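You operate a simulated robot arm through the tools that you are given. There is no shell and no other tool.

Carry out the task below with a simulated robot arm. There is one attempt and no reset: what you move stays moved.

TASK
Lay the cable sleeve in the blue clip, close it, then plug in and switch the supply on.
Fine: the yellow plug goes into the socket on the white supply box, its red switch comes last; leave the other clips shut.

The check looks at the end state, three seconds after you hand in, the way a careful person would. Anything else that was tipped, shoved, dropped, spilled or broken makes it a failure.

THE ROBOT
A 7-joint arm with a two-finger parallel gripper, fixed in place. Base frame: the origin is at the foot of the arm, x ahead of it, y to its left, z up. Units: m, degrees, N and s.
Its first joint turns from -132.0 to 132.0 degrees. Payload 3.91 kg.
Tool frame: the origin (TCP) lies between the finger pads and is the grasp point; the fingertips stand 0.03 m ahead of it; z points along the fingers, y is the line along which they close. Largest opening 0.11 m; finger width 0.02, thickness 0.01; the body of the gripper, 0.048 by 0.112 m, starts 0.055 m behind the TCP.
Orientation is that of the tool frame in the base frame, as [roll, pitch, yaw] about the fixed x, y, z axes, in that order (R = Rz(yaw) Ry(pitch) Rx(roll)). With the fingers straight down and closing along the base's y, the tool's x points along the base's -x, its y along +y and its z along -z.

THE INTERFACE
- The arm moves only by the tool apply_moves. Its argument "moves" is a list that holds one entry, the list of rows, each a list of 7 numbers: the shift along the tool's x, y, z in units of 400 mm (1.0 is 400 mm), then the turn, a rotation vector about the tool's x, y, z in units of 60 degrees (1.0 is 60 degrees), then the gripper command, from -1 (shut) to 1 (fully open), values between in proportion. In form: [[[tx, ty, tz, ax, ay, az, gripper], ...]]. A call has 1 to 20 rows; each row is the pose to reach, as a shift and turn from the pose commanded when the call began, along the tool's axes at that moment. A call with a number of a shift or a turn outside -1 to 1 is refused whole. Each row takes 0.2 s and may step no farther than 0.05 m and 8.6 degrees from the row before; otherwise, or with a gripper value out of range, the whole call is refused. Where a pose cannot be reached the arm comes as near as it can. A force on the tool above 40 N (or 10 N above the force at the start of the call, whichever is more), or a blocked arm, ends the call early, and 0.2 s more pass. Each finger travels about 0.108 m/s and halts on what it meets, pressing with about 33 N; the grip force reading is that of the motor and also rises with nothing between the fingers. The clock runs only during rows and for 0.2 s after the last one: add rows that repeat a pose to give the fingers time. It gives the time, the measured TCP pose, the force on the tool (base axes), the opening and the grip force at its end, in the units of the frame above (readings bear some noise), with the torque about the TCP (base axes, N m) and any sound that the robot's microphone picked up, and new pictures: "show" is both (left out), scene, wrist or none.
- Cameras (640 x 400 px; columns grow to the right, rows downward): "scene" is fixed at [0.0493, -0.6525, 1.5629]; the picture's right is [0.94, -0.34, 0.00], its down [-0.16, -0.45, -0.88] and it looks along [0.30, 0.82, -0.48] (base axes); focal length 339 px, centre (320, 200). "wrist" rides on the gripper at [0.072, 0.017, -0.103] in the tool frame; the picture's right is [-0.23, 0.97, 0.00], its down [-0.76, -0.18, -0.62] and it looks along [-0.61, -0.14, 0.78] (tool axes); focal length 222 px, centre (320, 200). There is no depth. A picture from a camera that has moved, and an enlarged one, comes with that camera's place and axes in the base frame and with its lens.
- zoom(camera, box): a new picture of the part [left, top, right, bottom] of that camera's present view, enlarged. The clock stands still meanwhile.
- finish_job(): hands the job in; it is judged then, once.

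Nothing tells you positions but the pictures and the camera data. Unless the task says otherwise, let go and move clear before handing in.

The tools are called as a command line: name --argument value ..., lists and objects as JSON in quotes. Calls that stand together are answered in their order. apply_moves: Moves the arm, as the interface text tells. Its arguments: {"type":"object","properties":{"moves":{"type":"array"},"show":{"type":"string","enum":["both","scene","wrist","none"]}},"required":["moves"]} The other tools are called the same way: zoom (camera, box) takes an enlarged picture of a part of a camera's view; finish_job () hands the job in.

At the start:

```text
time: 0.0
tool_pos: [0.3923, 0.5361, 1.1637]
tool_rot: [180.0, 0.0, 179.9]
ft_force: [-0.3, 0.5, -0.4]
ft_torque: [0.02, 0.01, 0.0]
width: 0.11
finger_force: 0.0
```

scene: 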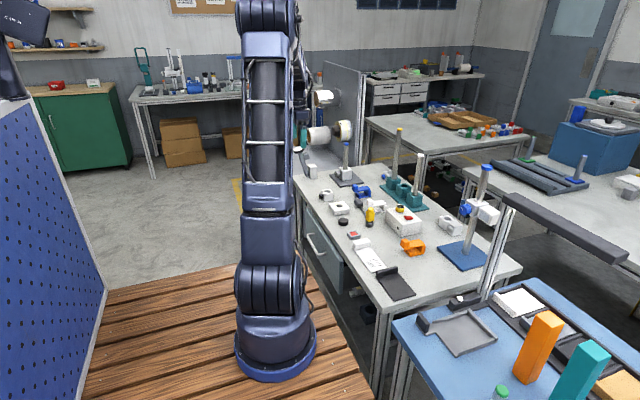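
wrist: 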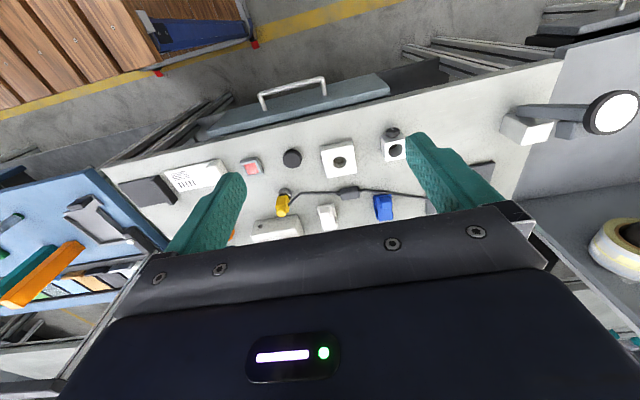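

I see a work table to the right of the arm with a white supply box, a yellow plug, a cable, and several clips, one of them blue. I'll zoom in on both views before moving anything.

zoom --camera "scene" --box '[290, 130, 530, 300]'

zoom --camera "wrist" --box '[220, 110, 480, 260]'

zoom --camera "scene" --box '[310, 170, 440, 250]'

```text
2.35 times, centred on (410, 215) of scene
camera zoom: at [0.0493, -0.6525, 1.5629], right [0.94, -0.34, 0.0], down [-0.16, -0.45, -0.88], along [0.3, 0.82, -0.48], focal length 798 px, centre (108, 165)
```

zoom: 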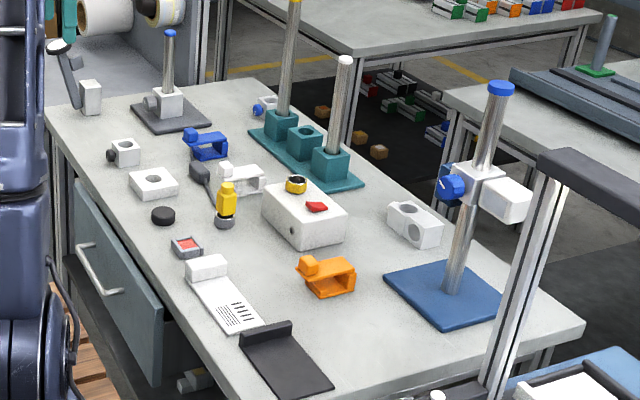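

```text
2.46 times, centred on (350, 185) of wrist
camera zoom: at [0.32, 0.5541, 1.2692], right [0.23, 0.97, 0.0], down [0.76, -0.18, 0.62], along [0.61, -0.14, -0.78], focal length 547 px, centre (246, 237)
```

zoom: 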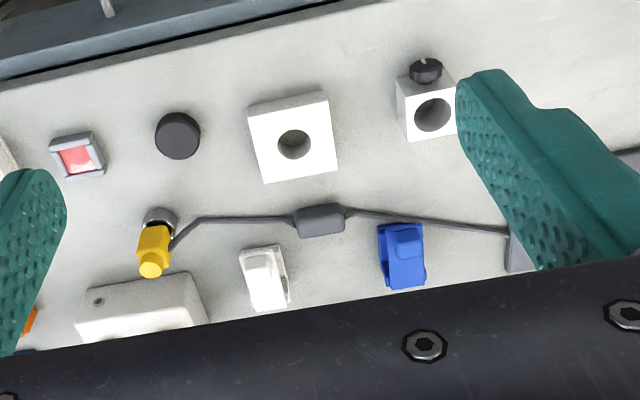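

```text
4.92 times, centred on (375, 210) of scene
camera zoom: at [0.0493, -0.6525, 1.5629], right [0.94, -0.34, 0.0], down [-0.16, -0.45, -0.88], along [0.3, 0.82, -0.48], focal length 1669 px, centre (49, 151)
```

zoom: 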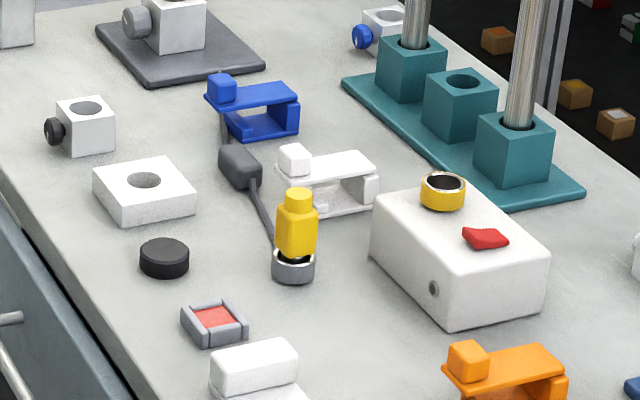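

The table top is at about z 0.79. By triangulation, the grey cable sleeve is near (0.68, 0.55, 0.80) and the yellow plug is in a holder near (0.646, 0.38, 0.84). Next I'll lower the wrist camera for a closer look.

apply_moves --moves '[[[-0.054, -0.018, 0.082, 0, 0, 0, 1], [-0.108, -0.036, 0.164, 0, 0, 0, 1], [-0.162, -0.054, 0.246, 0, 0, 0, 1], [-0.216, -0.072, 0.328, 0, 0, 0, 1], [-0.27, -0.09, 0.41, 0, 0, 0, 1], [-0.27, -0.09, 0.41, 0, 0, 0, 1]]]'

```text
time: 1.4
tool_pos: [0.5024, 0.4998, 0.9992]
tool_rot: [180.0, 0.0, -179.9]
ft_force: [-0.6, -0.5, 0.4]
ft_torque: [-0.01, 0.0, 0.0]
width: 0.1098
finger_force: 0.0
camera wrist: at [0.4291, 0.5174, 1.1048], right [0.23, 0.97, 0.0], down [0.76, -0.18, 0.62], along [0.61, -0.14, -0.78], focal length 222 px, centre (320, 200)
```

scene: 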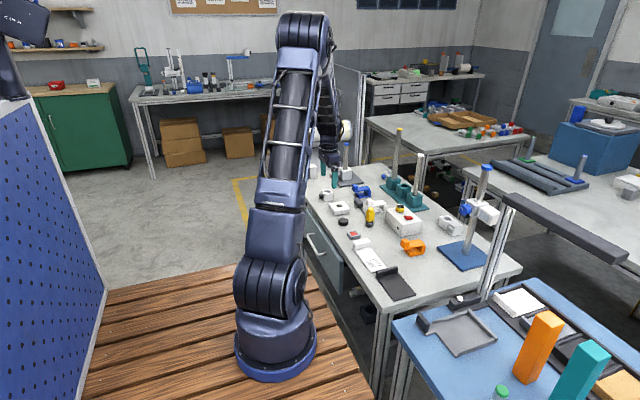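
wrist: 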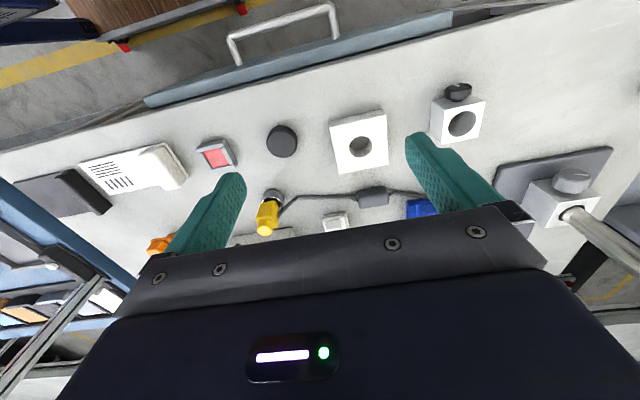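

The grippers hide the clips from here, so I'm moving forward to bring the clips and the supply box into view.

apply_moves --moves '[[[-0.08, 0, -0.01, 0, 0, 0, 1], [-0.16, 0, -0.02, 0, 0, 0, 1], [-0.24, 0, -0.03, 0, 0, 0, 1], [-0.32, 0, -0.05, 0, 0, 0, 1], [-0.32, 0, -0.05, 0, 0, 0, 1]]]'

```text
time: 2.6
tool_pos: [0.6289, 0.4996, 1.0207]
tool_rot: [-180.0, -0.1, -180.0]
ft_force: [1.3, -0.1, 0.6]
ft_torque: [0.0, 0.01, -0.01]
width: 0.1099
finger_force: 0.1
camera wrist: at [0.5568, 0.5179, 1.1252], right [0.23, 0.97, 0.0], down [0.76, -0.18, 0.62], along [0.61, -0.14, -0.78], focal length 222 px, centre (320, 200)
```

scene: 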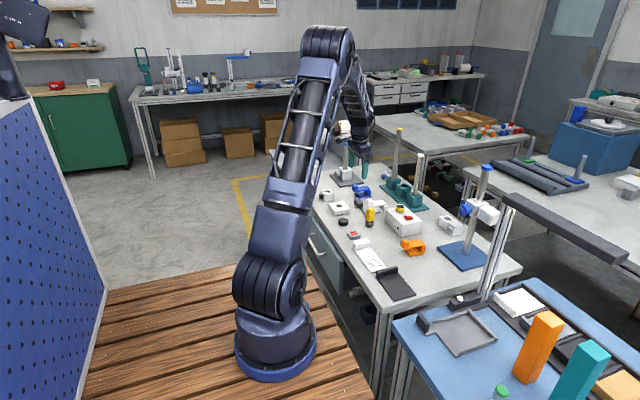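
wrist: 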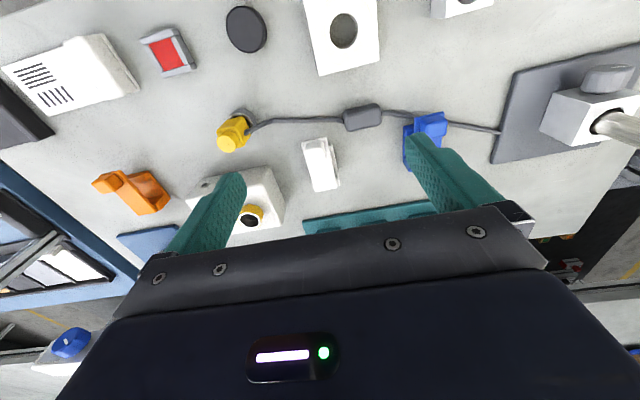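

zoom --camera "wrist" --box '[300, 70, 520, 210]'

zoom --camera "wrist" --box '[80, 80, 300, 240]'

zoom --camera "scene" --box '[340, 175, 400, 215]'

zoom --camera "scene" --box '[350, 195, 440, 260]'

```text
2.86 times, centred on (410, 140) of wrist
camera zoom: at [0.5568, 0.5179, 1.1252], right [0.23, 0.97, 0.0], down [0.76, -0.18, 0.62], along [0.61, -0.14, -0.78], focal length 635 px, centre (63, 371)
```

zoom: 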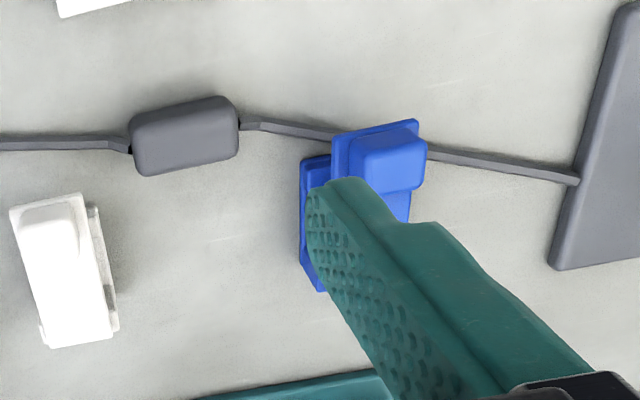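

```text
2.50 times, centred on (190, 160) of wrist
camera zoom: at [0.5568, 0.5179, 1.1252], right [0.23, 0.97, 0.0], down [0.76, -0.18, 0.62], along [0.61, -0.14, -0.78], focal length 555 px, centre (645, 300)
```

zoom: 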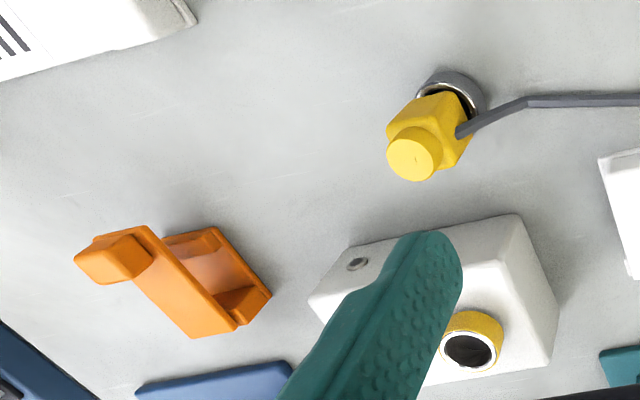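

```text
10.00 times, centred on (370, 195) of scene
camera zoom: at [0.0493, -0.6525, 1.5629], right [0.94, -0.34, 0.0], down [-0.16, -0.45, -0.88], along [0.3, 0.82, -0.48], focal length 3391 px, centre (-180, 250)
```

zoom: 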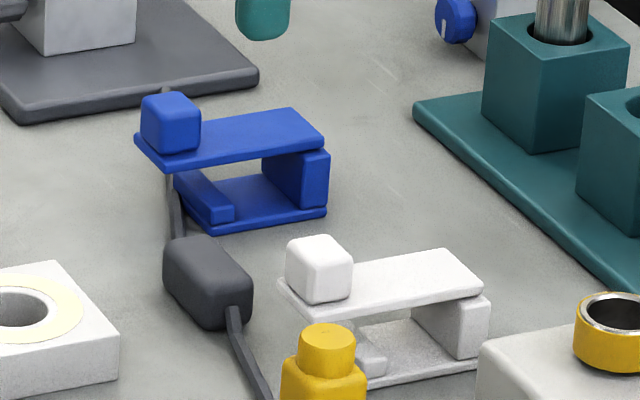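

```text
6.15 times, centred on (395, 228) of scene
camera zoom: at [0.0493, -0.6525, 1.5629], right [0.94, -0.34, 0.0], down [-0.16, -0.45, -0.88], along [0.3, 0.82, -0.48], focal length 2087 px, centre (-142, 31)
```

zoom: 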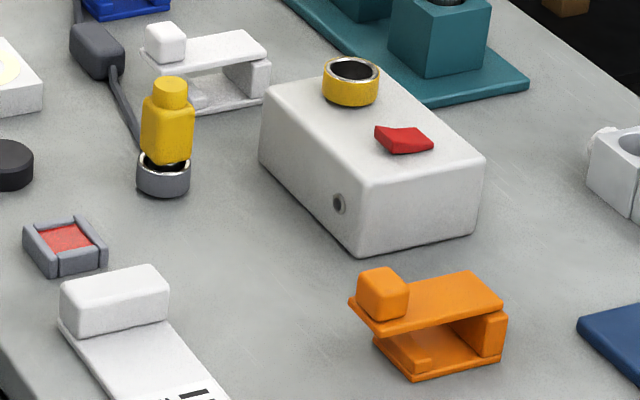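

The blue clip is at about (0.745, 0.64), the socket ring at (0.766, 0.357, 0.87), and the red switch at about (0.77, 0.295, 0.86). I can't yet tell whether the blue clip is open or shut, so I'm moving in for a closer look.

apply_moves --moves '[[[0.018, 0.075, 0.04, 0, 0, 0, 1], [0.036, 0.15, 0.09, 0, 0, 0, 1], [0.055, 0.225, 0.13, 0, 0, 0, 1], [0.0725, 0.3, 0.175, 0, 0, 0, 1], [0.0725, 0.3, 0.175, 0, 0, 0, 1]]]' --show "wrist"

zoom --camera "wrist" --box '[180, 20, 500, 220]'

```text
time: 3.8
tool_pos: [0.5975, 0.6207, 0.9487]
tool_rot: [-180.0, 0.0, -179.9]
ft_force: [0.3, 0.1, 0.2]
ft_torque: [-0.02, -0.03, 0.04]
width: 0.1102
finger_force: 0.1
camera wrist: at [0.5259, 0.6384, 1.0547], right [0.23, 0.97, 0.0], down [0.76, -0.18, 0.62], along [0.61, -0.14, -0.78], focal length 222 px, centre (320, 200)
```

wrist: 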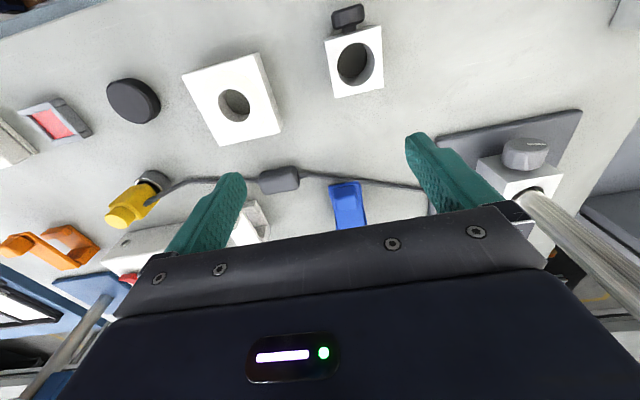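

```text
2.00 times, centred on (340, 120) of wrist
camera zoom: at [0.5259, 0.6384, 1.0547], right [0.23, 0.97, 0.0], down [0.76, -0.18, 0.62], along [0.61, -0.14, -0.78], focal length 444 px, centre (280, 360)
```

zoom: 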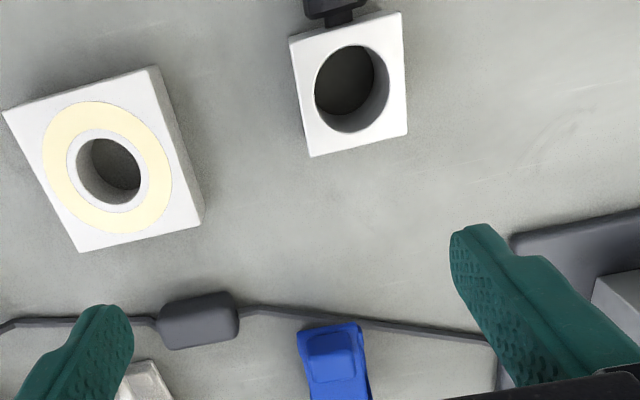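

apply_moves --moves '[[[-0.08, 0, -0.02, 0, 0, 0, 1], [-0.16, 0, -0.04, 0, 0, 0, 1], [-0.24, 0, -0.05, 0, 0, 0, 1], [-0.24, 0, -0.05, 0, 0, 0, 1]]]' --show "wrist"

zoom --camera "wrist" --box '[220, 80, 440, 220]'

```text
time: 4.8
tool_pos: [0.6969, 0.6187, 0.9714]
tool_rot: [180.0, 0.0, -180.0]
ft_force: [0.0, 0.0, 0.4]
ft_torque: [-0.02, -0.01, -0.02]
width: 0.1101
finger_force: 0.1
camera wrist: at [0.6233, 0.6368, 1.0767], right [0.23, 0.97, 0.0], down [0.76, -0.18, 0.62], along [0.61, -0.14, -0.78], focal length 222 px, centre (320, 200)
```

wrist: 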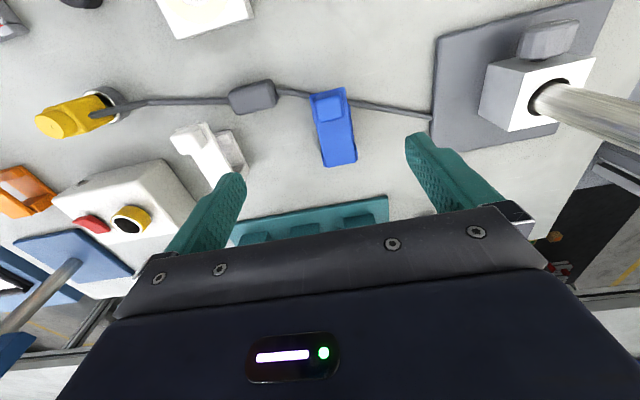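

```text
2.86 times, centred on (330, 150) of wrist
camera zoom: at [0.6233, 0.6368, 1.0767], right [0.23, 0.97, 0.0], down [0.76, -0.18, 0.62], along [0.61, -0.14, -0.78], focal length 635 px, centre (291, 343)
```

zoom: 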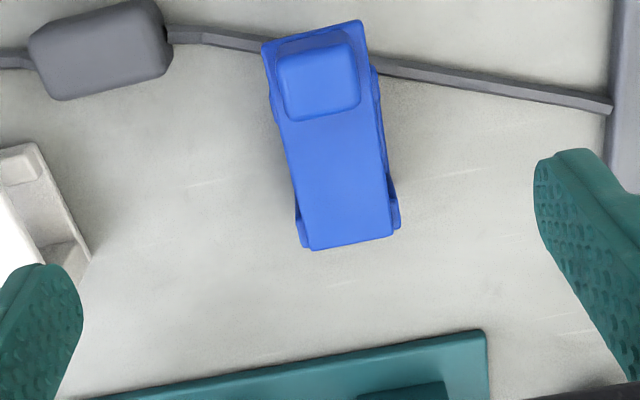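

The blue clip's lid lies flat like the lids on the other clips, so it appears to be shut. I'll use strong zooms on the scene camera to measure its geometry.

zoom --camera "scene" --box '[348, 180, 380, 200]'

zoom --camera "scene" --box '[360, 195, 392, 215]'

zoom --camera "scene" --box '[390, 200, 430, 225]'

zoom --camera "scene" --box '[355, 200, 387, 230]'

```text
16.00 times, centred on (364, 190) of scene
camera zoom: at [0.0493, -0.6525, 1.5629], right [0.94, -0.34, 0.0], down [-0.16, -0.45, -0.88], along [0.3, 0.82, -0.48], focal length 5426 px, centre (-384, 360)
```

zoom: 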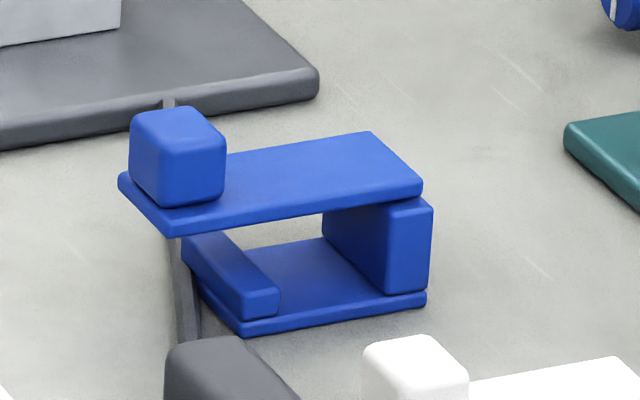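

```text
16.00 times, centred on (376, 205) of scene
camera zoom: at [0.0493, -0.6525, 1.5629], right [0.94, -0.34, 0.0], down [-0.16, -0.45, -0.88], along [0.3, 0.82, -0.48], focal length 5426 px, centre (-576, 120)
```

zoom: 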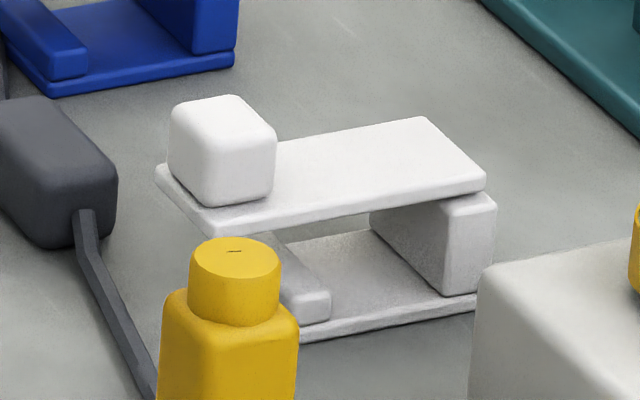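

```text
16.00 times, centred on (410, 212) of scene
camera zoom: at [0.0493, -0.6525, 1.5629], right [0.94, -0.34, 0.0], down [-0.16, -0.45, -0.88], along [0.3, 0.82, -0.48], focal length 5426 px, centre (-1120, 0)
```

zoom: 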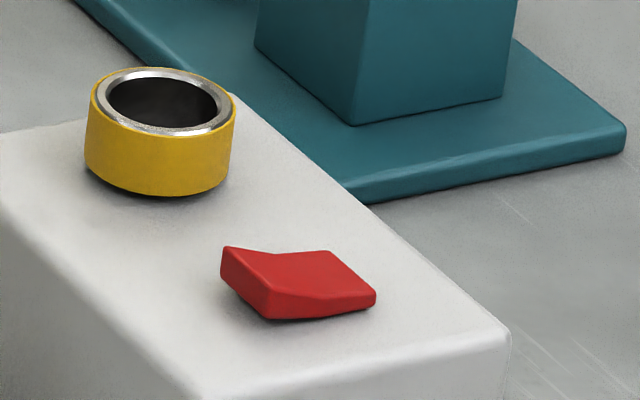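

```text
13.33 times, centred on (371, 215) of scene
camera zoom: at [0.0493, -0.6525, 1.5629], right [0.94, -0.34, 0.0], down [-0.16, -0.45, -0.88], along [0.3, 0.82, -0.48], focal length 4521 px, centre (-360, 0)
```

zoom: 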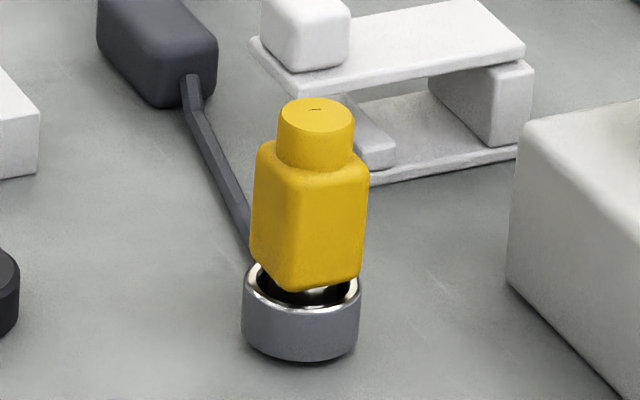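

All three clips have their lids lying flat, so the blue clip is shut and has to be opened first. Its lid is hinged at the back, at x of about 0.76, and overhangs the base at the front from x of about 0.678. I'll back off, shut the fingers and tilt the tool forward 60°, so I can lift the lid from under its front edge.

apply_moves --moves '[[[0.04, 0.01, 0.01, 0, -0.125, 0, 0.6], [0.09, 0.01, 0.02, 0, -0.25, 0, 0.2], [0.14, 0.02, 0.03, 0, -0.375, 0, -0.2], [0.19, 0.02, 0.04, 0, -0.5, 0, -0.6], [0.24, 0.03, 0.05, 0, -0.625, 0, -1], [0.27, 0.03, 0.06, 0, -0.75, 0, -1], [0.27, 0.03, 0.075, 0, -0.875, 0, -1], [0.27, 0.03, 0.075, 0, -1, 0, -1], [0.27, 0.03, 0.075, 0, -1, 0, -1]]]'

```text
time: 6.8
tool_pos: [0.5889, 0.633, 0.9405]
tool_rot: [179.9, 60.1, 180.0]
ft_force: [0.1, 0.8, -0.1]
ft_torque: [0.0, 0.02, 0.02]
width: 0.0001
finger_force: 33.6
camera wrist: at [0.4627, 0.6501, 0.9305], right [0.11, 0.97, 0.2], down [-0.16, -0.18, 0.97], along [0.98, -0.14, 0.14], focal length 222 px, centre (320, 200)
```

scene: 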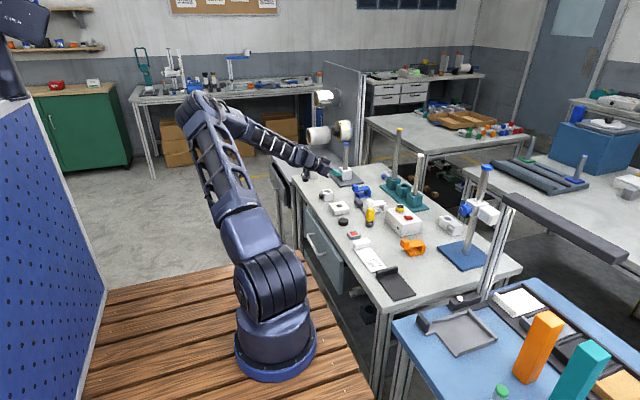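
wrist: 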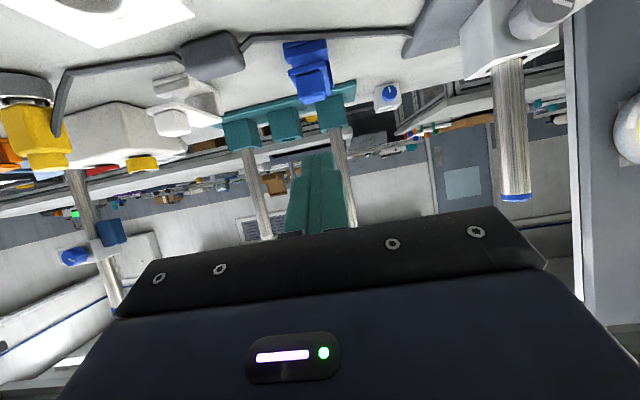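

The tilted camera sits low on the underside of the tool, so I'll reduce the tilt to 40° to keep it clear of the table. Then I'll bring the closed fingertips just in front of the lid's overhang.

apply_moves --moves '[[[0.02, 0, 0.03, 0, 0.11, 0, -1], [0.04, 0, 0.06, 0, 0.22, 0, -1], [0.06, 0, 0.1, 0, 0.333, 0, -1], [0.09, 0, 0.15, 0, 0.333, 0, -1], [0.125, 0, 0.19, 0, 0.333, 0, -1], [0.158, -0.005, 0.225, 0, 0.333, 0, -1], [0.158, -0.005, 0.225, 0, 0.333, 0, -1]]]'

zoom --camera "scene" --box '[332, 170, 396, 210]'

zoom --camera "wrist" --box '[220, 80, 440, 240]'

```text
time: 8.4
tool_pos: [0.6344, 0.6319, 0.839]
tool_rot: [179.9, 40.1, -180.0]
ft_force: [0.1, -0.4, 0.0]
ft_torque: [-0.05, 0.01, 0.02]
width: 0.0001
finger_force: 33.1
camera wrist: at [0.5123, 0.6497, 0.8729], right [0.17, 0.97, 0.15], down [0.18, -0.18, 0.97], along [0.97, -0.14, -0.21], focal length 222 px, centre (320, 200)
```

scene: 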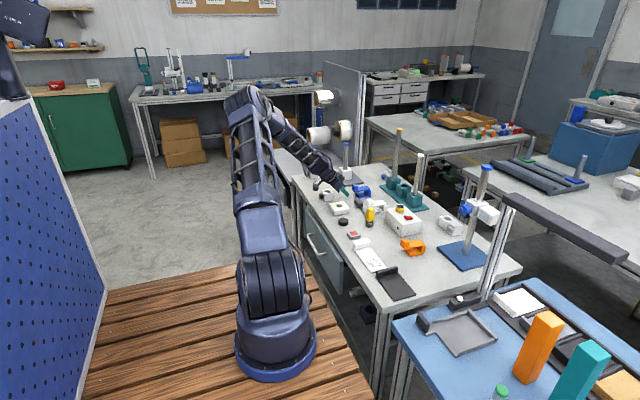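
wrist: 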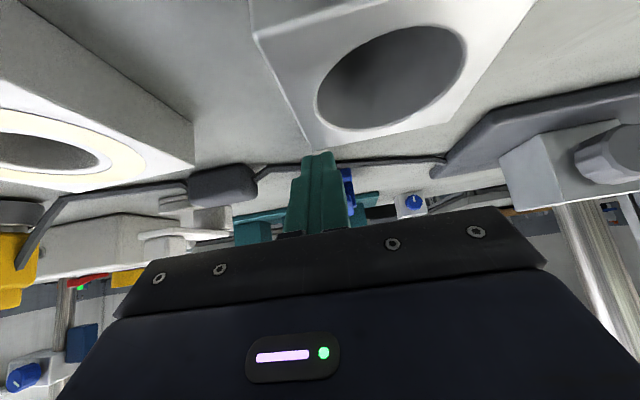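

```text
10.00 times, centred on (364, 190) of scene
camera zoom: at [0.0493, -0.6525, 1.5629], right [0.94, -0.34, 0.0], down [-0.16, -0.45, -0.88], along [0.3, 0.82, -0.48], focal length 3391 px, centre (-120, 300)
```

zoom: 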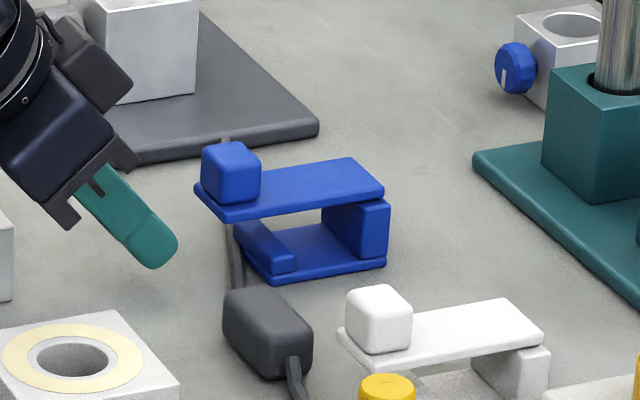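

```text
2.50 times, centred on (330, 160) of wrist
camera zoom: at [0.5123, 0.6497, 0.8729], right [0.17, 0.97, 0.15], down [0.18, -0.18, 0.97], along [0.97, -0.14, -0.21], focal length 555 px, centre (295, 300)
```

zoom: 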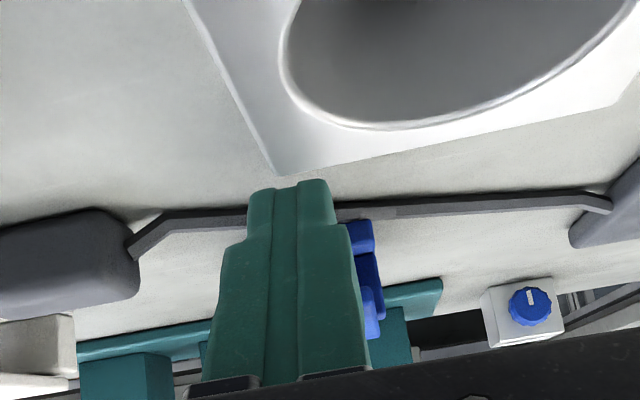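

zoom --camera "scene" --box '[300, 150, 396, 220]'

```text
5.71 times, centred on (348, 185) of scene
camera zoom: at [0.0493, -0.6525, 1.5629], right [0.94, -0.34, 0.0], down [-0.16, -0.45, -0.88], along [0.3, 0.82, -0.48], focal length 1938 px, centre (160, 286)
```

zoom: 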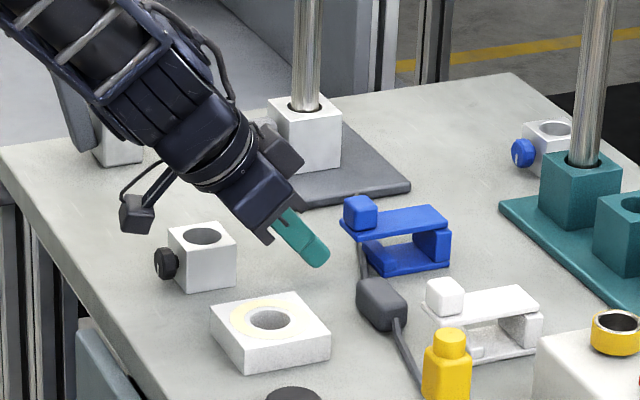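

The fingertip sits directly in front of the lid's overhang and the heights match my estimate. Next I'll slide the tip about 6 mm under the front edge and check it before lifting.

apply_moves --moves '[[[-0.0142, 0, 0.036, 0, 0, 0, -1], [-0.0333, 0, 0.0521, 0, 0, 0, -1], [-0.0333, 0, 0.0521, 0, 0, 0, -1]]]' --show "wrist"

zoom --camera "scene" --box '[340, 175, 388, 205]'

```text
time: 9.2
tool_pos: [0.6579, 0.6317, 0.8332]
tool_rot: [179.9, 40.0, -179.9]
ft_force: [0.5, -0.6, -0.3]
ft_torque: [-0.02, 0.02, 0.02]
width: 0.0
finger_force: 33.3
camera wrist: at [0.5356, 0.6495, 0.866], right [0.17, 0.97, 0.15], down [0.18, -0.18, 0.97], along [0.97, -0.14, -0.21], focal length 222 px, centre (320, 200)
```

wrist: 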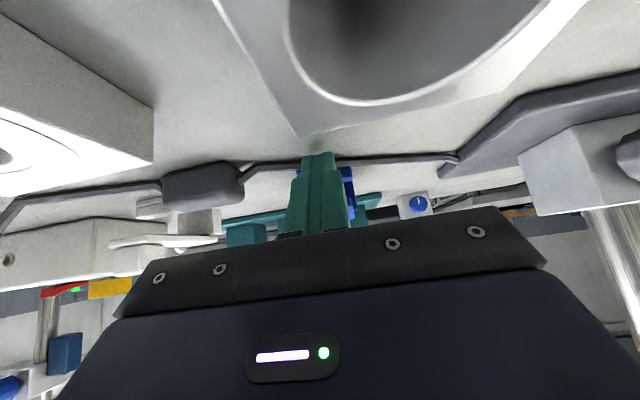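

```text
13.33 times, centred on (364, 190) of scene
camera zoom: at [0.0493, -0.6525, 1.5629], right [0.94, -0.34, 0.0], down [-0.16, -0.45, -0.88], along [0.3, 0.82, -0.48], focal length 4521 px, centre (-267, 333)
```

zoom: 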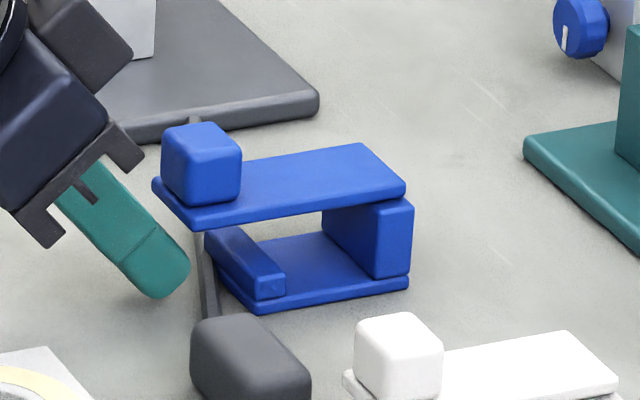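

The tip sits just below and under the edge of the lid. I'll start lifting along an arc around the hinge and check partway.

apply_moves --moves '[[[-0.0055, 0, 0.0046, 0, 0, 0, -1], [-0.0091, 0, -0.0051, 0, 0, 0, -1], [-0.0272, 0, -0.0239, 0, 0, 0, -1], [-0.0476, 0, -0.0404, 0, 0, 0, -1], [-0.07, 0, -0.0539, 0, 0, 0, -1], [-0.07, 0, -0.0539, 0, 0, 0, -1]]]' --show "wrist"

zoom --camera "scene" --box '[340, 170, 388, 200]'

```text
time: 10.6
tool_pos: [0.6667, 0.6303, 0.8673]
tool_rot: [179.9, 40.0, 180.0]
ft_force: [-0.1, -0.5, 0.1]
ft_torque: [-0.02, 0.02, -0.05]
width: 0.0
finger_force: 33.2
camera wrist: at [0.5441, 0.6485, 0.9012], right [0.17, 0.97, 0.15], down [0.18, -0.18, 0.97], along [0.97, -0.14, -0.21], focal length 222 px, centre (320, 200)
```

wrist: 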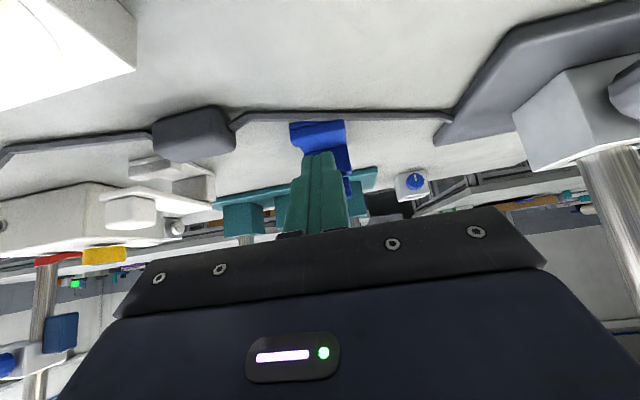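

```text
13.33 times, centred on (364, 185) of scene
camera zoom: at [0.0493, -0.6525, 1.5629], right [0.94, -0.34, 0.0], down [-0.16, -0.45, -0.88], along [0.3, 0.82, -0.48], focal length 4521 px, centre (-267, 400)
```

zoom: 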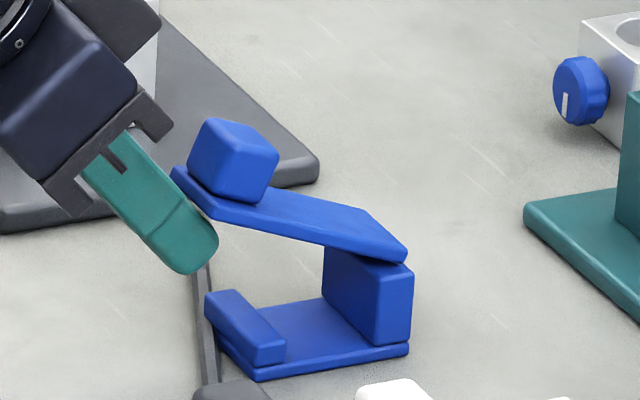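

The lid is opening smoothly with almost no force. I'll carry on along the arc toward vertical.

apply_moves --moves '[[[-0.0475, 0, -0.0192, 0, 0, 0, -1], [-0.0734, 0, -0.0233, 0, 0, 0, -1], [-0.098, 0, -0.0275, 0, 0, 0, -1], [-0.1224, 0, -0.0311, 0, 0, 0, -1], [-0.145, 0, -0.024, 0, 0, 0, -1], [-0.1678, 0, -0.0168, 0, 0, 0, -1], [-0.1678, 0, -0.0168, 0, 0, 0, -1]]]' --show "wrist"

zoom --camera "scene" --box '[340, 165, 396, 200]'

```text
time: 12.2
tool_pos: [0.7126, 0.6307, 0.9151]
tool_rot: [-179.9, 40.0, -180.0]
ft_force: [0.0, -0.6, -0.5]
ft_torque: [-0.01, 0.01, 0.0]
width: 0.0
finger_force: 33.4
camera wrist: at [0.5903, 0.6479, 0.9501], right [0.17, 0.97, 0.15], down [0.18, -0.18, 0.97], along [0.97, -0.14, -0.21], focal length 222 px, centre (320, 200)
```

wrist: 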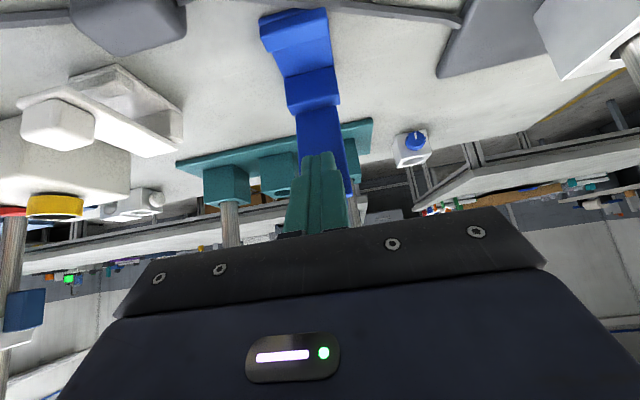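

```text
11.43 times, centred on (368, 182) of scene
camera zoom: at [0.0493, -0.6525, 1.5629], right [0.94, -0.34, 0.0], down [-0.16, -0.45, -0.88], along [0.3, 0.82, -0.48], focal length 3875 px, centre (-229, 400)
```

zoom: 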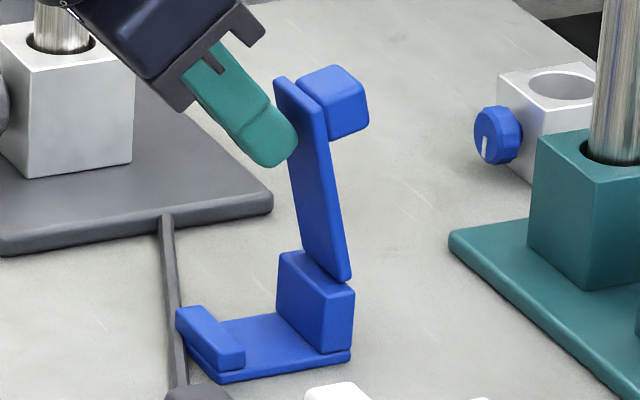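

The lid is at about 75°. I'll push it just past vertical.

apply_moves --moves '[[[-0.021, 0, 0.0128, 0, 0, 0, -1], [-0.042, 0, 0.0255, 0, 0, 0, -1], [-0.054, 0, 0.037, 0, 0, 0, -1], [-0.0645, 0, 0.048, 0, 0, 0, -1], [-0.0645, 0, 0.048, 0, 0, 0, -1]]]' --show "wrist"

zoom --camera "scene" --box '[340, 165, 396, 200]'

```text
time: 12.8
tool_pos: [0.7246, 0.633, 0.917]
tool_rot: [-179.9, 39.6, -179.9]
ft_force: [-15.1, -0.1, 2.9]
ft_torque: [-0.04, 0.2, -0.01]
width: 0.0001
finger_force: 33.0
stopped in row 3: the force on the tool passed its limit at 54 N (the readings are from after the stop); the commanded pose is now the measured one
camera wrist: at [0.6016, 0.6505, 0.9515], right [0.17, 0.97, 0.14], down [0.19, -0.18, 0.97], along [0.97, -0.14, -0.21], focal length 222 px, centre (320, 200)
```

wrist: 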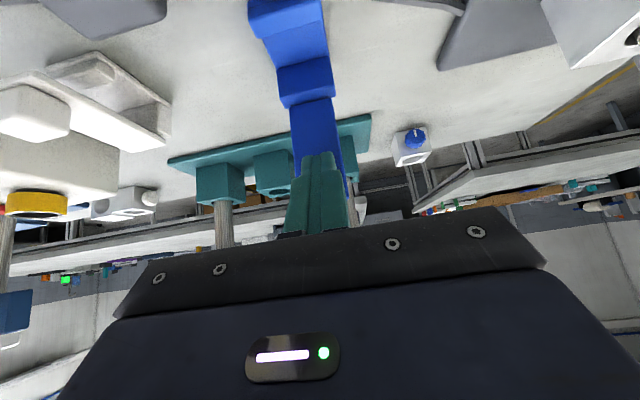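

```text
11.43 times, centred on (368, 182) of scene
camera zoom: at [0.0493, -0.6525, 1.5629], right [0.94, -0.34, 0.0], down [-0.16, -0.45, -0.88], along [0.3, 0.82, -0.48], focal length 3875 px, centre (-229, 400)
```

zoom: 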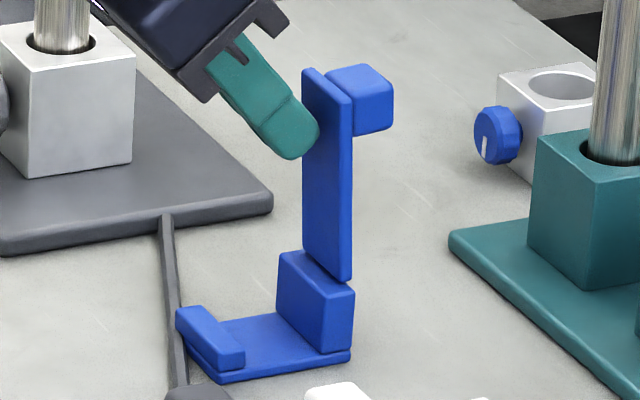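

The lid has reached its stop at vertical, with a small residual push against it. I'll back off gently and see whether it stays up by itself.

apply_moves --moves '[[[0.0287, 0, -0.0241, 0, 0, 0, -1], [0.0575, 0, -0.048, 0, 0, 0, -1], [0.0575, 0, -0.048, 0, 0, 0, -1], [0.01, 0, -0.1, 0, 0, 0, -1], [-0.039, 0, -0.163, 0, 0, 0, -1], [-0.039, 0, -0.163, 0, 0, 0, -1]]]' --show "wrist"

zoom --camera "scene" --box '[340, 165, 396, 210]'

```text
time: 14.2
tool_pos: [0.6957, 0.6299, 0.9752]
tool_rot: [-179.8, 39.7, -179.8]
ft_force: [0.6, 0.0, 0.5]
ft_torque: [-0.01, 0.01, -0.01]
width: 0.0
finger_force: 33.0
camera wrist: at [0.5734, 0.648, 1.0109], right [0.17, 0.97, 0.14], down [0.19, -0.17, 0.97], along [0.97, -0.14, -0.21], focal length 222 px, centre (320, 200)
```

wrist: 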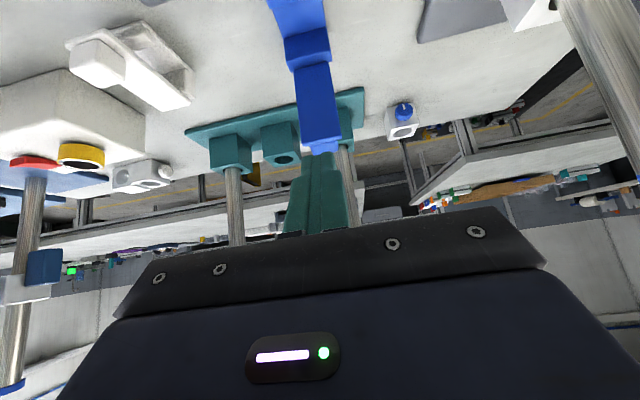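

```text
8.89 times, centred on (368, 188) of scene
camera zoom: at [0.0493, -0.6525, 1.5629], right [0.94, -0.34, 0.0], down [-0.16, -0.45, -0.88], along [0.3, 0.82, -0.48], focal length 3014 px, centre (-107, 311)
```

zoom: 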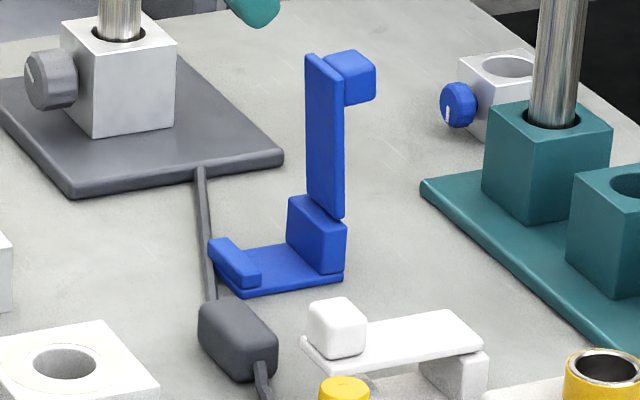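

The lid stays upright by itself. Now I'll move over the cable sleeve at (0.672, 0.55) with a 20° tilt, which keeps the gripper body clear of the raised lid later on. I'll open the fingers part-way.

apply_moves --moves '[[[0.045, -0.04, 0.011, 0, 0.067, 0, -0.6], [0.09, -0.08, 0.022, 0, 0.133, 0, -0.2], [0.135, -0.12, 0.033, 0, 0.2, 0, 0.1], [0.18, -0.16, 0.044, 0, 0.267, 0, 0.364], [0.2276, -0.2, 0.0545, 0, 0.333, 0, 0.364], [0.2276, -0.2, 0.0545, 0, 0.333, 0, 0.364]]]' --show "wrist"

zoom --camera "wrist" --box '[200, 60, 440, 210]'

zoom --camera "scene" --box '[340, 175, 396, 215]'

```text
time: 15.6
tool_pos: [0.6386, 0.5517, 0.9003]
tool_rot: [-179.9, 19.6, -179.9]
ft_force: [-0.5, -1.1, -0.2]
ft_torque: [0.0, 0.04, 0.0]
width: 0.0751
finger_force: 0.1
camera wrist: at [0.5353, 0.5696, 0.975], right [0.21, 0.97, 0.07], down [0.51, -0.18, 0.84], along [0.84, -0.14, -0.53], focal length 222 px, centre (320, 200)
```

wrist: 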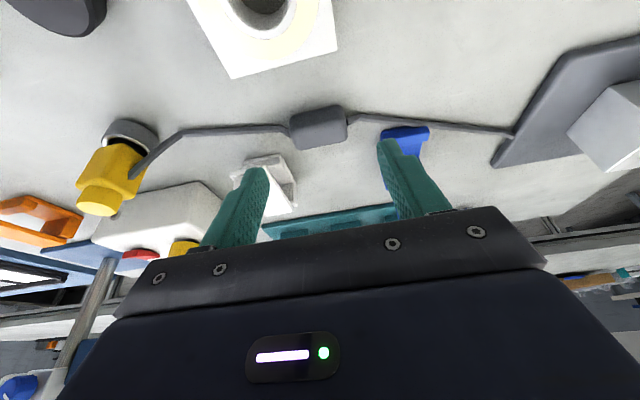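

```text
2.67 times, centred on (320, 135) of wrist
camera zoom: at [0.5353, 0.5696, 0.975], right [0.21, 0.97, 0.07], down [0.51, -0.18, 0.84], along [0.84, -0.14, -0.53], focal length 592 px, centre (320, 373)
```

zoom: 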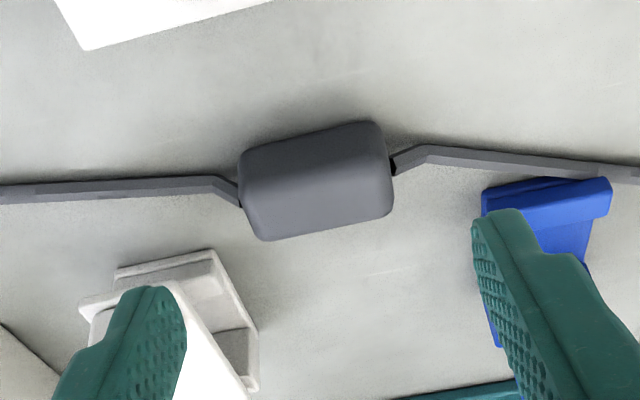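

```text
10.00 times, centred on (368, 195) of scene
camera zoom: at [0.0493, -0.6525, 1.5629], right [0.94, -0.34, 0.0], down [-0.16, -0.45, -0.88], along [0.3, 0.82, -0.48], focal length 3391 px, centre (-160, 250)
```

zoom: 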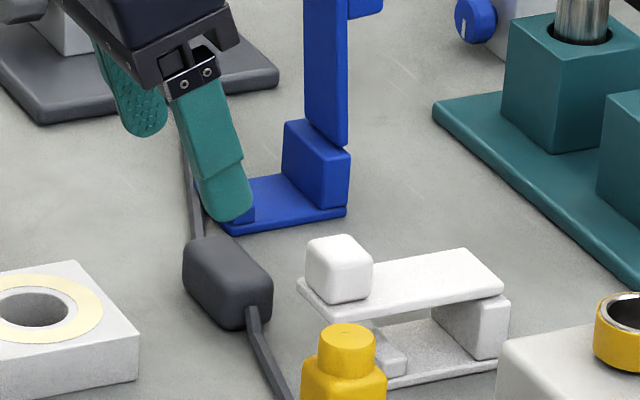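

The sleeve lies flat with its long axis along y, spanning about y 0.527–0.575 with its centre near (0.676, 0.551). I plan to grip its two ends above the cable exits, so I'm positioning directly above it with the fingers opened slightly wider than the sleeve.

apply_moves --moves '[[[-0.022, -0.001, 0.04, 0, 0, 0, 0.2], [-0.0447, -0.0023, 0.0833, 0, 0, 0, 0.2], [-0.0447, -0.0023, 0.0833, 0, 0, 0, 0.2]]]' --show "wrist"

zoom --camera "wrist" --box '[200, 60, 440, 210]'

zoom --camera "scene" --box '[344, 180, 392, 210]'

```text
time: 16.4
tool_pos: [0.6675, 0.5504, 0.8762]
tool_rot: [-179.8, 19.6, -179.9]
ft_force: [-0.4, -0.6, 0.2]
ft_torque: [-0.01, 0.01, 0.02]
width: 0.0658
finger_force: 0.1
camera wrist: at [0.5632, 0.5688, 0.9498], right [0.21, 0.97, 0.07], down [0.51, -0.17, 0.84], along [0.84, -0.14, -0.53], focal length 222 px, centre (320, 200)
```

wrist: 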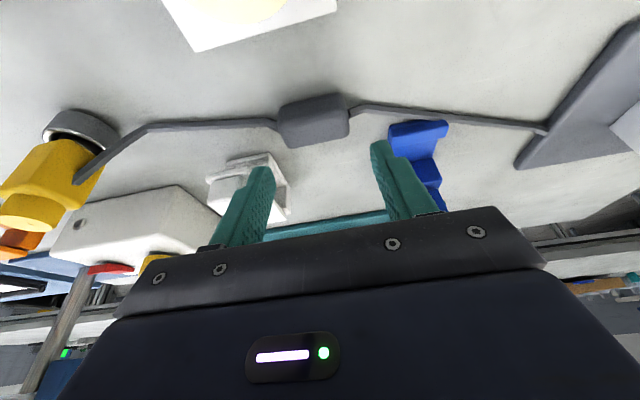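

```text
2.67 times, centred on (320, 135) of wrist
camera zoom: at [0.5632, 0.5688, 0.9498], right [0.21, 0.97, 0.07], down [0.51, -0.17, 0.84], along [0.84, -0.14, -0.53], focal length 592 px, centre (320, 373)
```

zoom: 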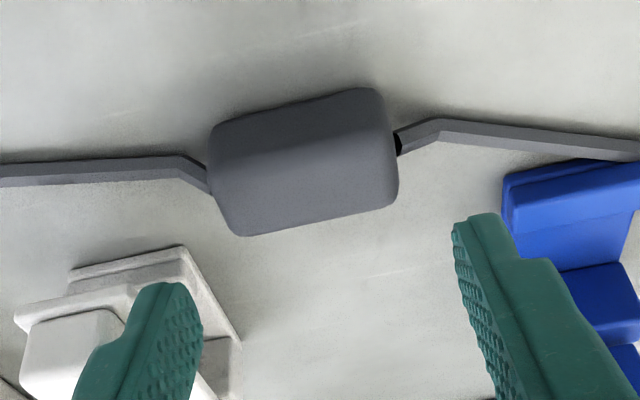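

```text
13.33 times, centred on (368, 195) of scene
camera zoom: at [0.0493, -0.6525, 1.5629], right [0.94, -0.34, 0.0], down [-0.16, -0.45, -0.88], along [0.3, 0.82, -0.48], focal length 4521 px, centre (-320, 267)
```

zoom: 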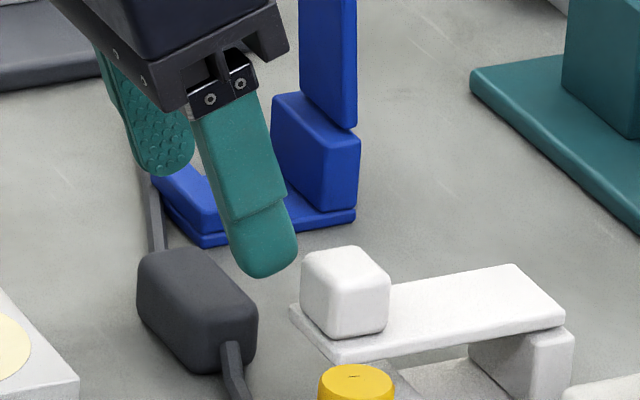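

I'm centred over the sleeve in y with about 8 mm clearance each side. I'll descend until the fingertips overlap the upper part of the end faces, staying above the cable exits.

apply_moves --moves '[[[0.016, 0, 0.05, 0, 0, 0, 0.2], [0.028, 0, 0.085, 0, 0, 0, 0.2], [0.032, 0, 0.0975, 0, 0, 0, 0.2], [0.032, 0, 0.0975, 0, 0, 0, 0.2]]]' --show "wrist"

zoom --camera "wrist" --box '[220, 80, 420, 205]'

zoom --camera "scene" --box '[344, 185, 392, 215]'

```text
time: 17.4
tool_pos: [0.6691, 0.5514, 0.8364]
tool_rot: [-180.0, 19.7, -179.8]
ft_force: [0.0, -0.1, -0.3]
ft_torque: [0.0, -0.01, 0.01]
width: 0.0659
finger_force: 0.1
camera wrist: at [0.566, 0.5678, 0.9097], right [0.21, 0.97, 0.07], down [0.51, -0.18, 0.84], along [0.84, -0.14, -0.53], focal length 222 px, centre (320, 200)
```

wrist: 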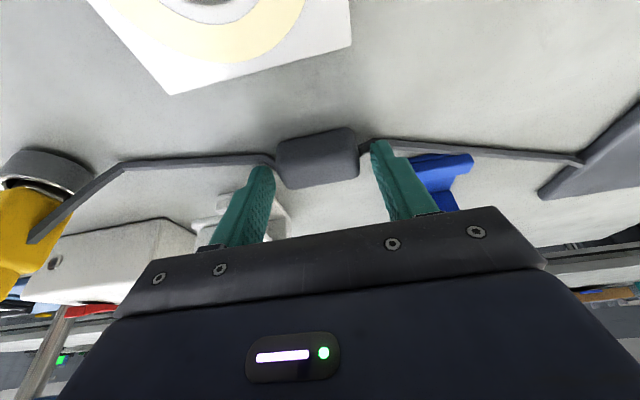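

```text
3.20 times, centred on (320, 142) of wrist
camera zoom: at [0.566, 0.5678, 0.9097], right [0.21, 0.97, 0.07], down [0.51, -0.18, 0.84], along [0.84, -0.14, -0.53], focal length 711 px, centre (320, 384)
```

zoom: 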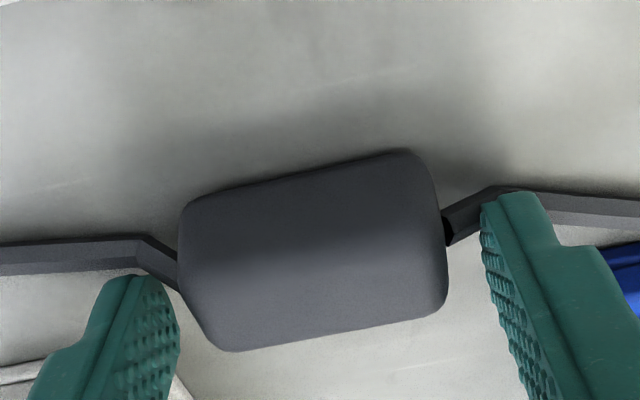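

```text
13.33 times, centred on (368, 200) of scene
camera zoom: at [0.0493, -0.6525, 1.5629], right [0.94, -0.34, 0.0], down [-0.16, -0.45, -0.88], along [0.3, 0.82, -0.48], focal length 4521 px, centre (-320, 200)
```

zoom: 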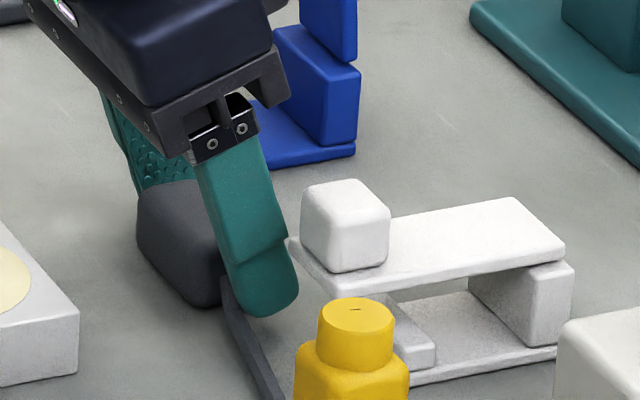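

Combining these views, the sleeve sits a little higher and nearer than I first estimated: x 0.66–0.683, z 0.803–0.824, which puts the table near 0.80. I'll raise the fingertips above the cable exits and recentre in x before closing.

apply_moves --moves '[[[-0.0085, 0, -0.0235, 0, 0, 0, 0.2], [0.0066, 0, -0.0289, 0, 0, 0, 0.2], [0.0089, 0, -0.0226, 0, 0, 0, 0.2], [0.0089, 0, -0.0226, 0, 0, 0, 0.2]]]' --show "wrist"

zoom --camera "wrist" --box '[220, 80, 420, 205]'

zoom --camera "scene" --box '[348, 185, 380, 210]'

```text
time: 18.4
tool_pos: [0.6628, 0.55, 0.8433]
tool_rot: [-179.9, 19.7, -179.9]
ft_force: [0.5, -0.3, -0.4]
ft_torque: [0.01, 0.0, 0.01]
width: 0.0657
finger_force: 0.1
camera wrist: at [0.5595, 0.5687, 0.9168], right [0.21, 0.97, 0.07], down [0.51, -0.18, 0.84], along [0.84, -0.14, -0.53], focal length 222 px, centre (320, 200)
```

wrist: 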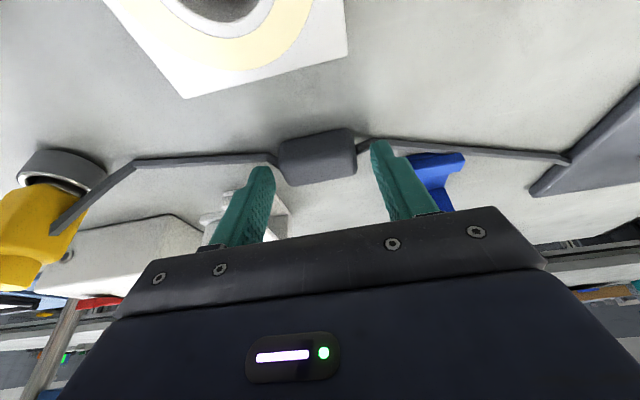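

```text
3.20 times, centred on (320, 142) of wrist
camera zoom: at [0.5595, 0.5687, 0.9168], right [0.21, 0.97, 0.07], down [0.51, -0.18, 0.84], along [0.84, -0.14, -0.53], focal length 711 px, centre (320, 384)
```

zoom: 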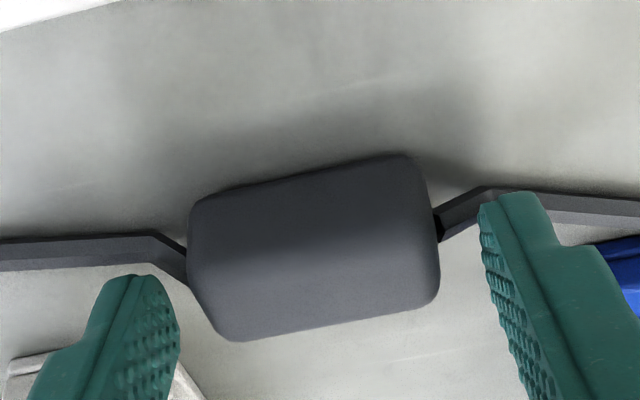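

```text
16.00 times, centred on (364, 198) of scene
camera zoom: at [0.0493, -0.6525, 1.5629], right [0.94, -0.34, 0.0], down [-0.16, -0.45, -0.88], along [0.3, 0.82, -0.48], focal length 5426 px, centre (-384, 240)
```

zoom: 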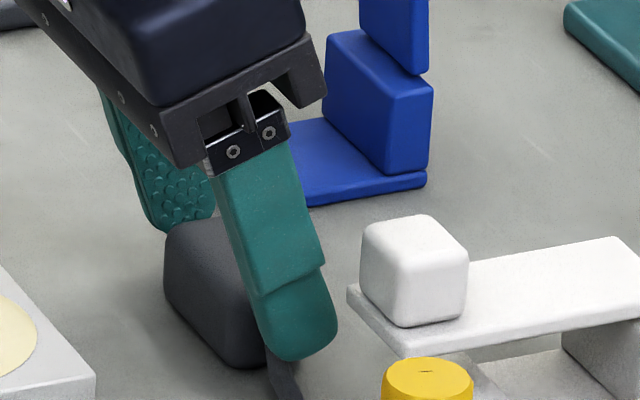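

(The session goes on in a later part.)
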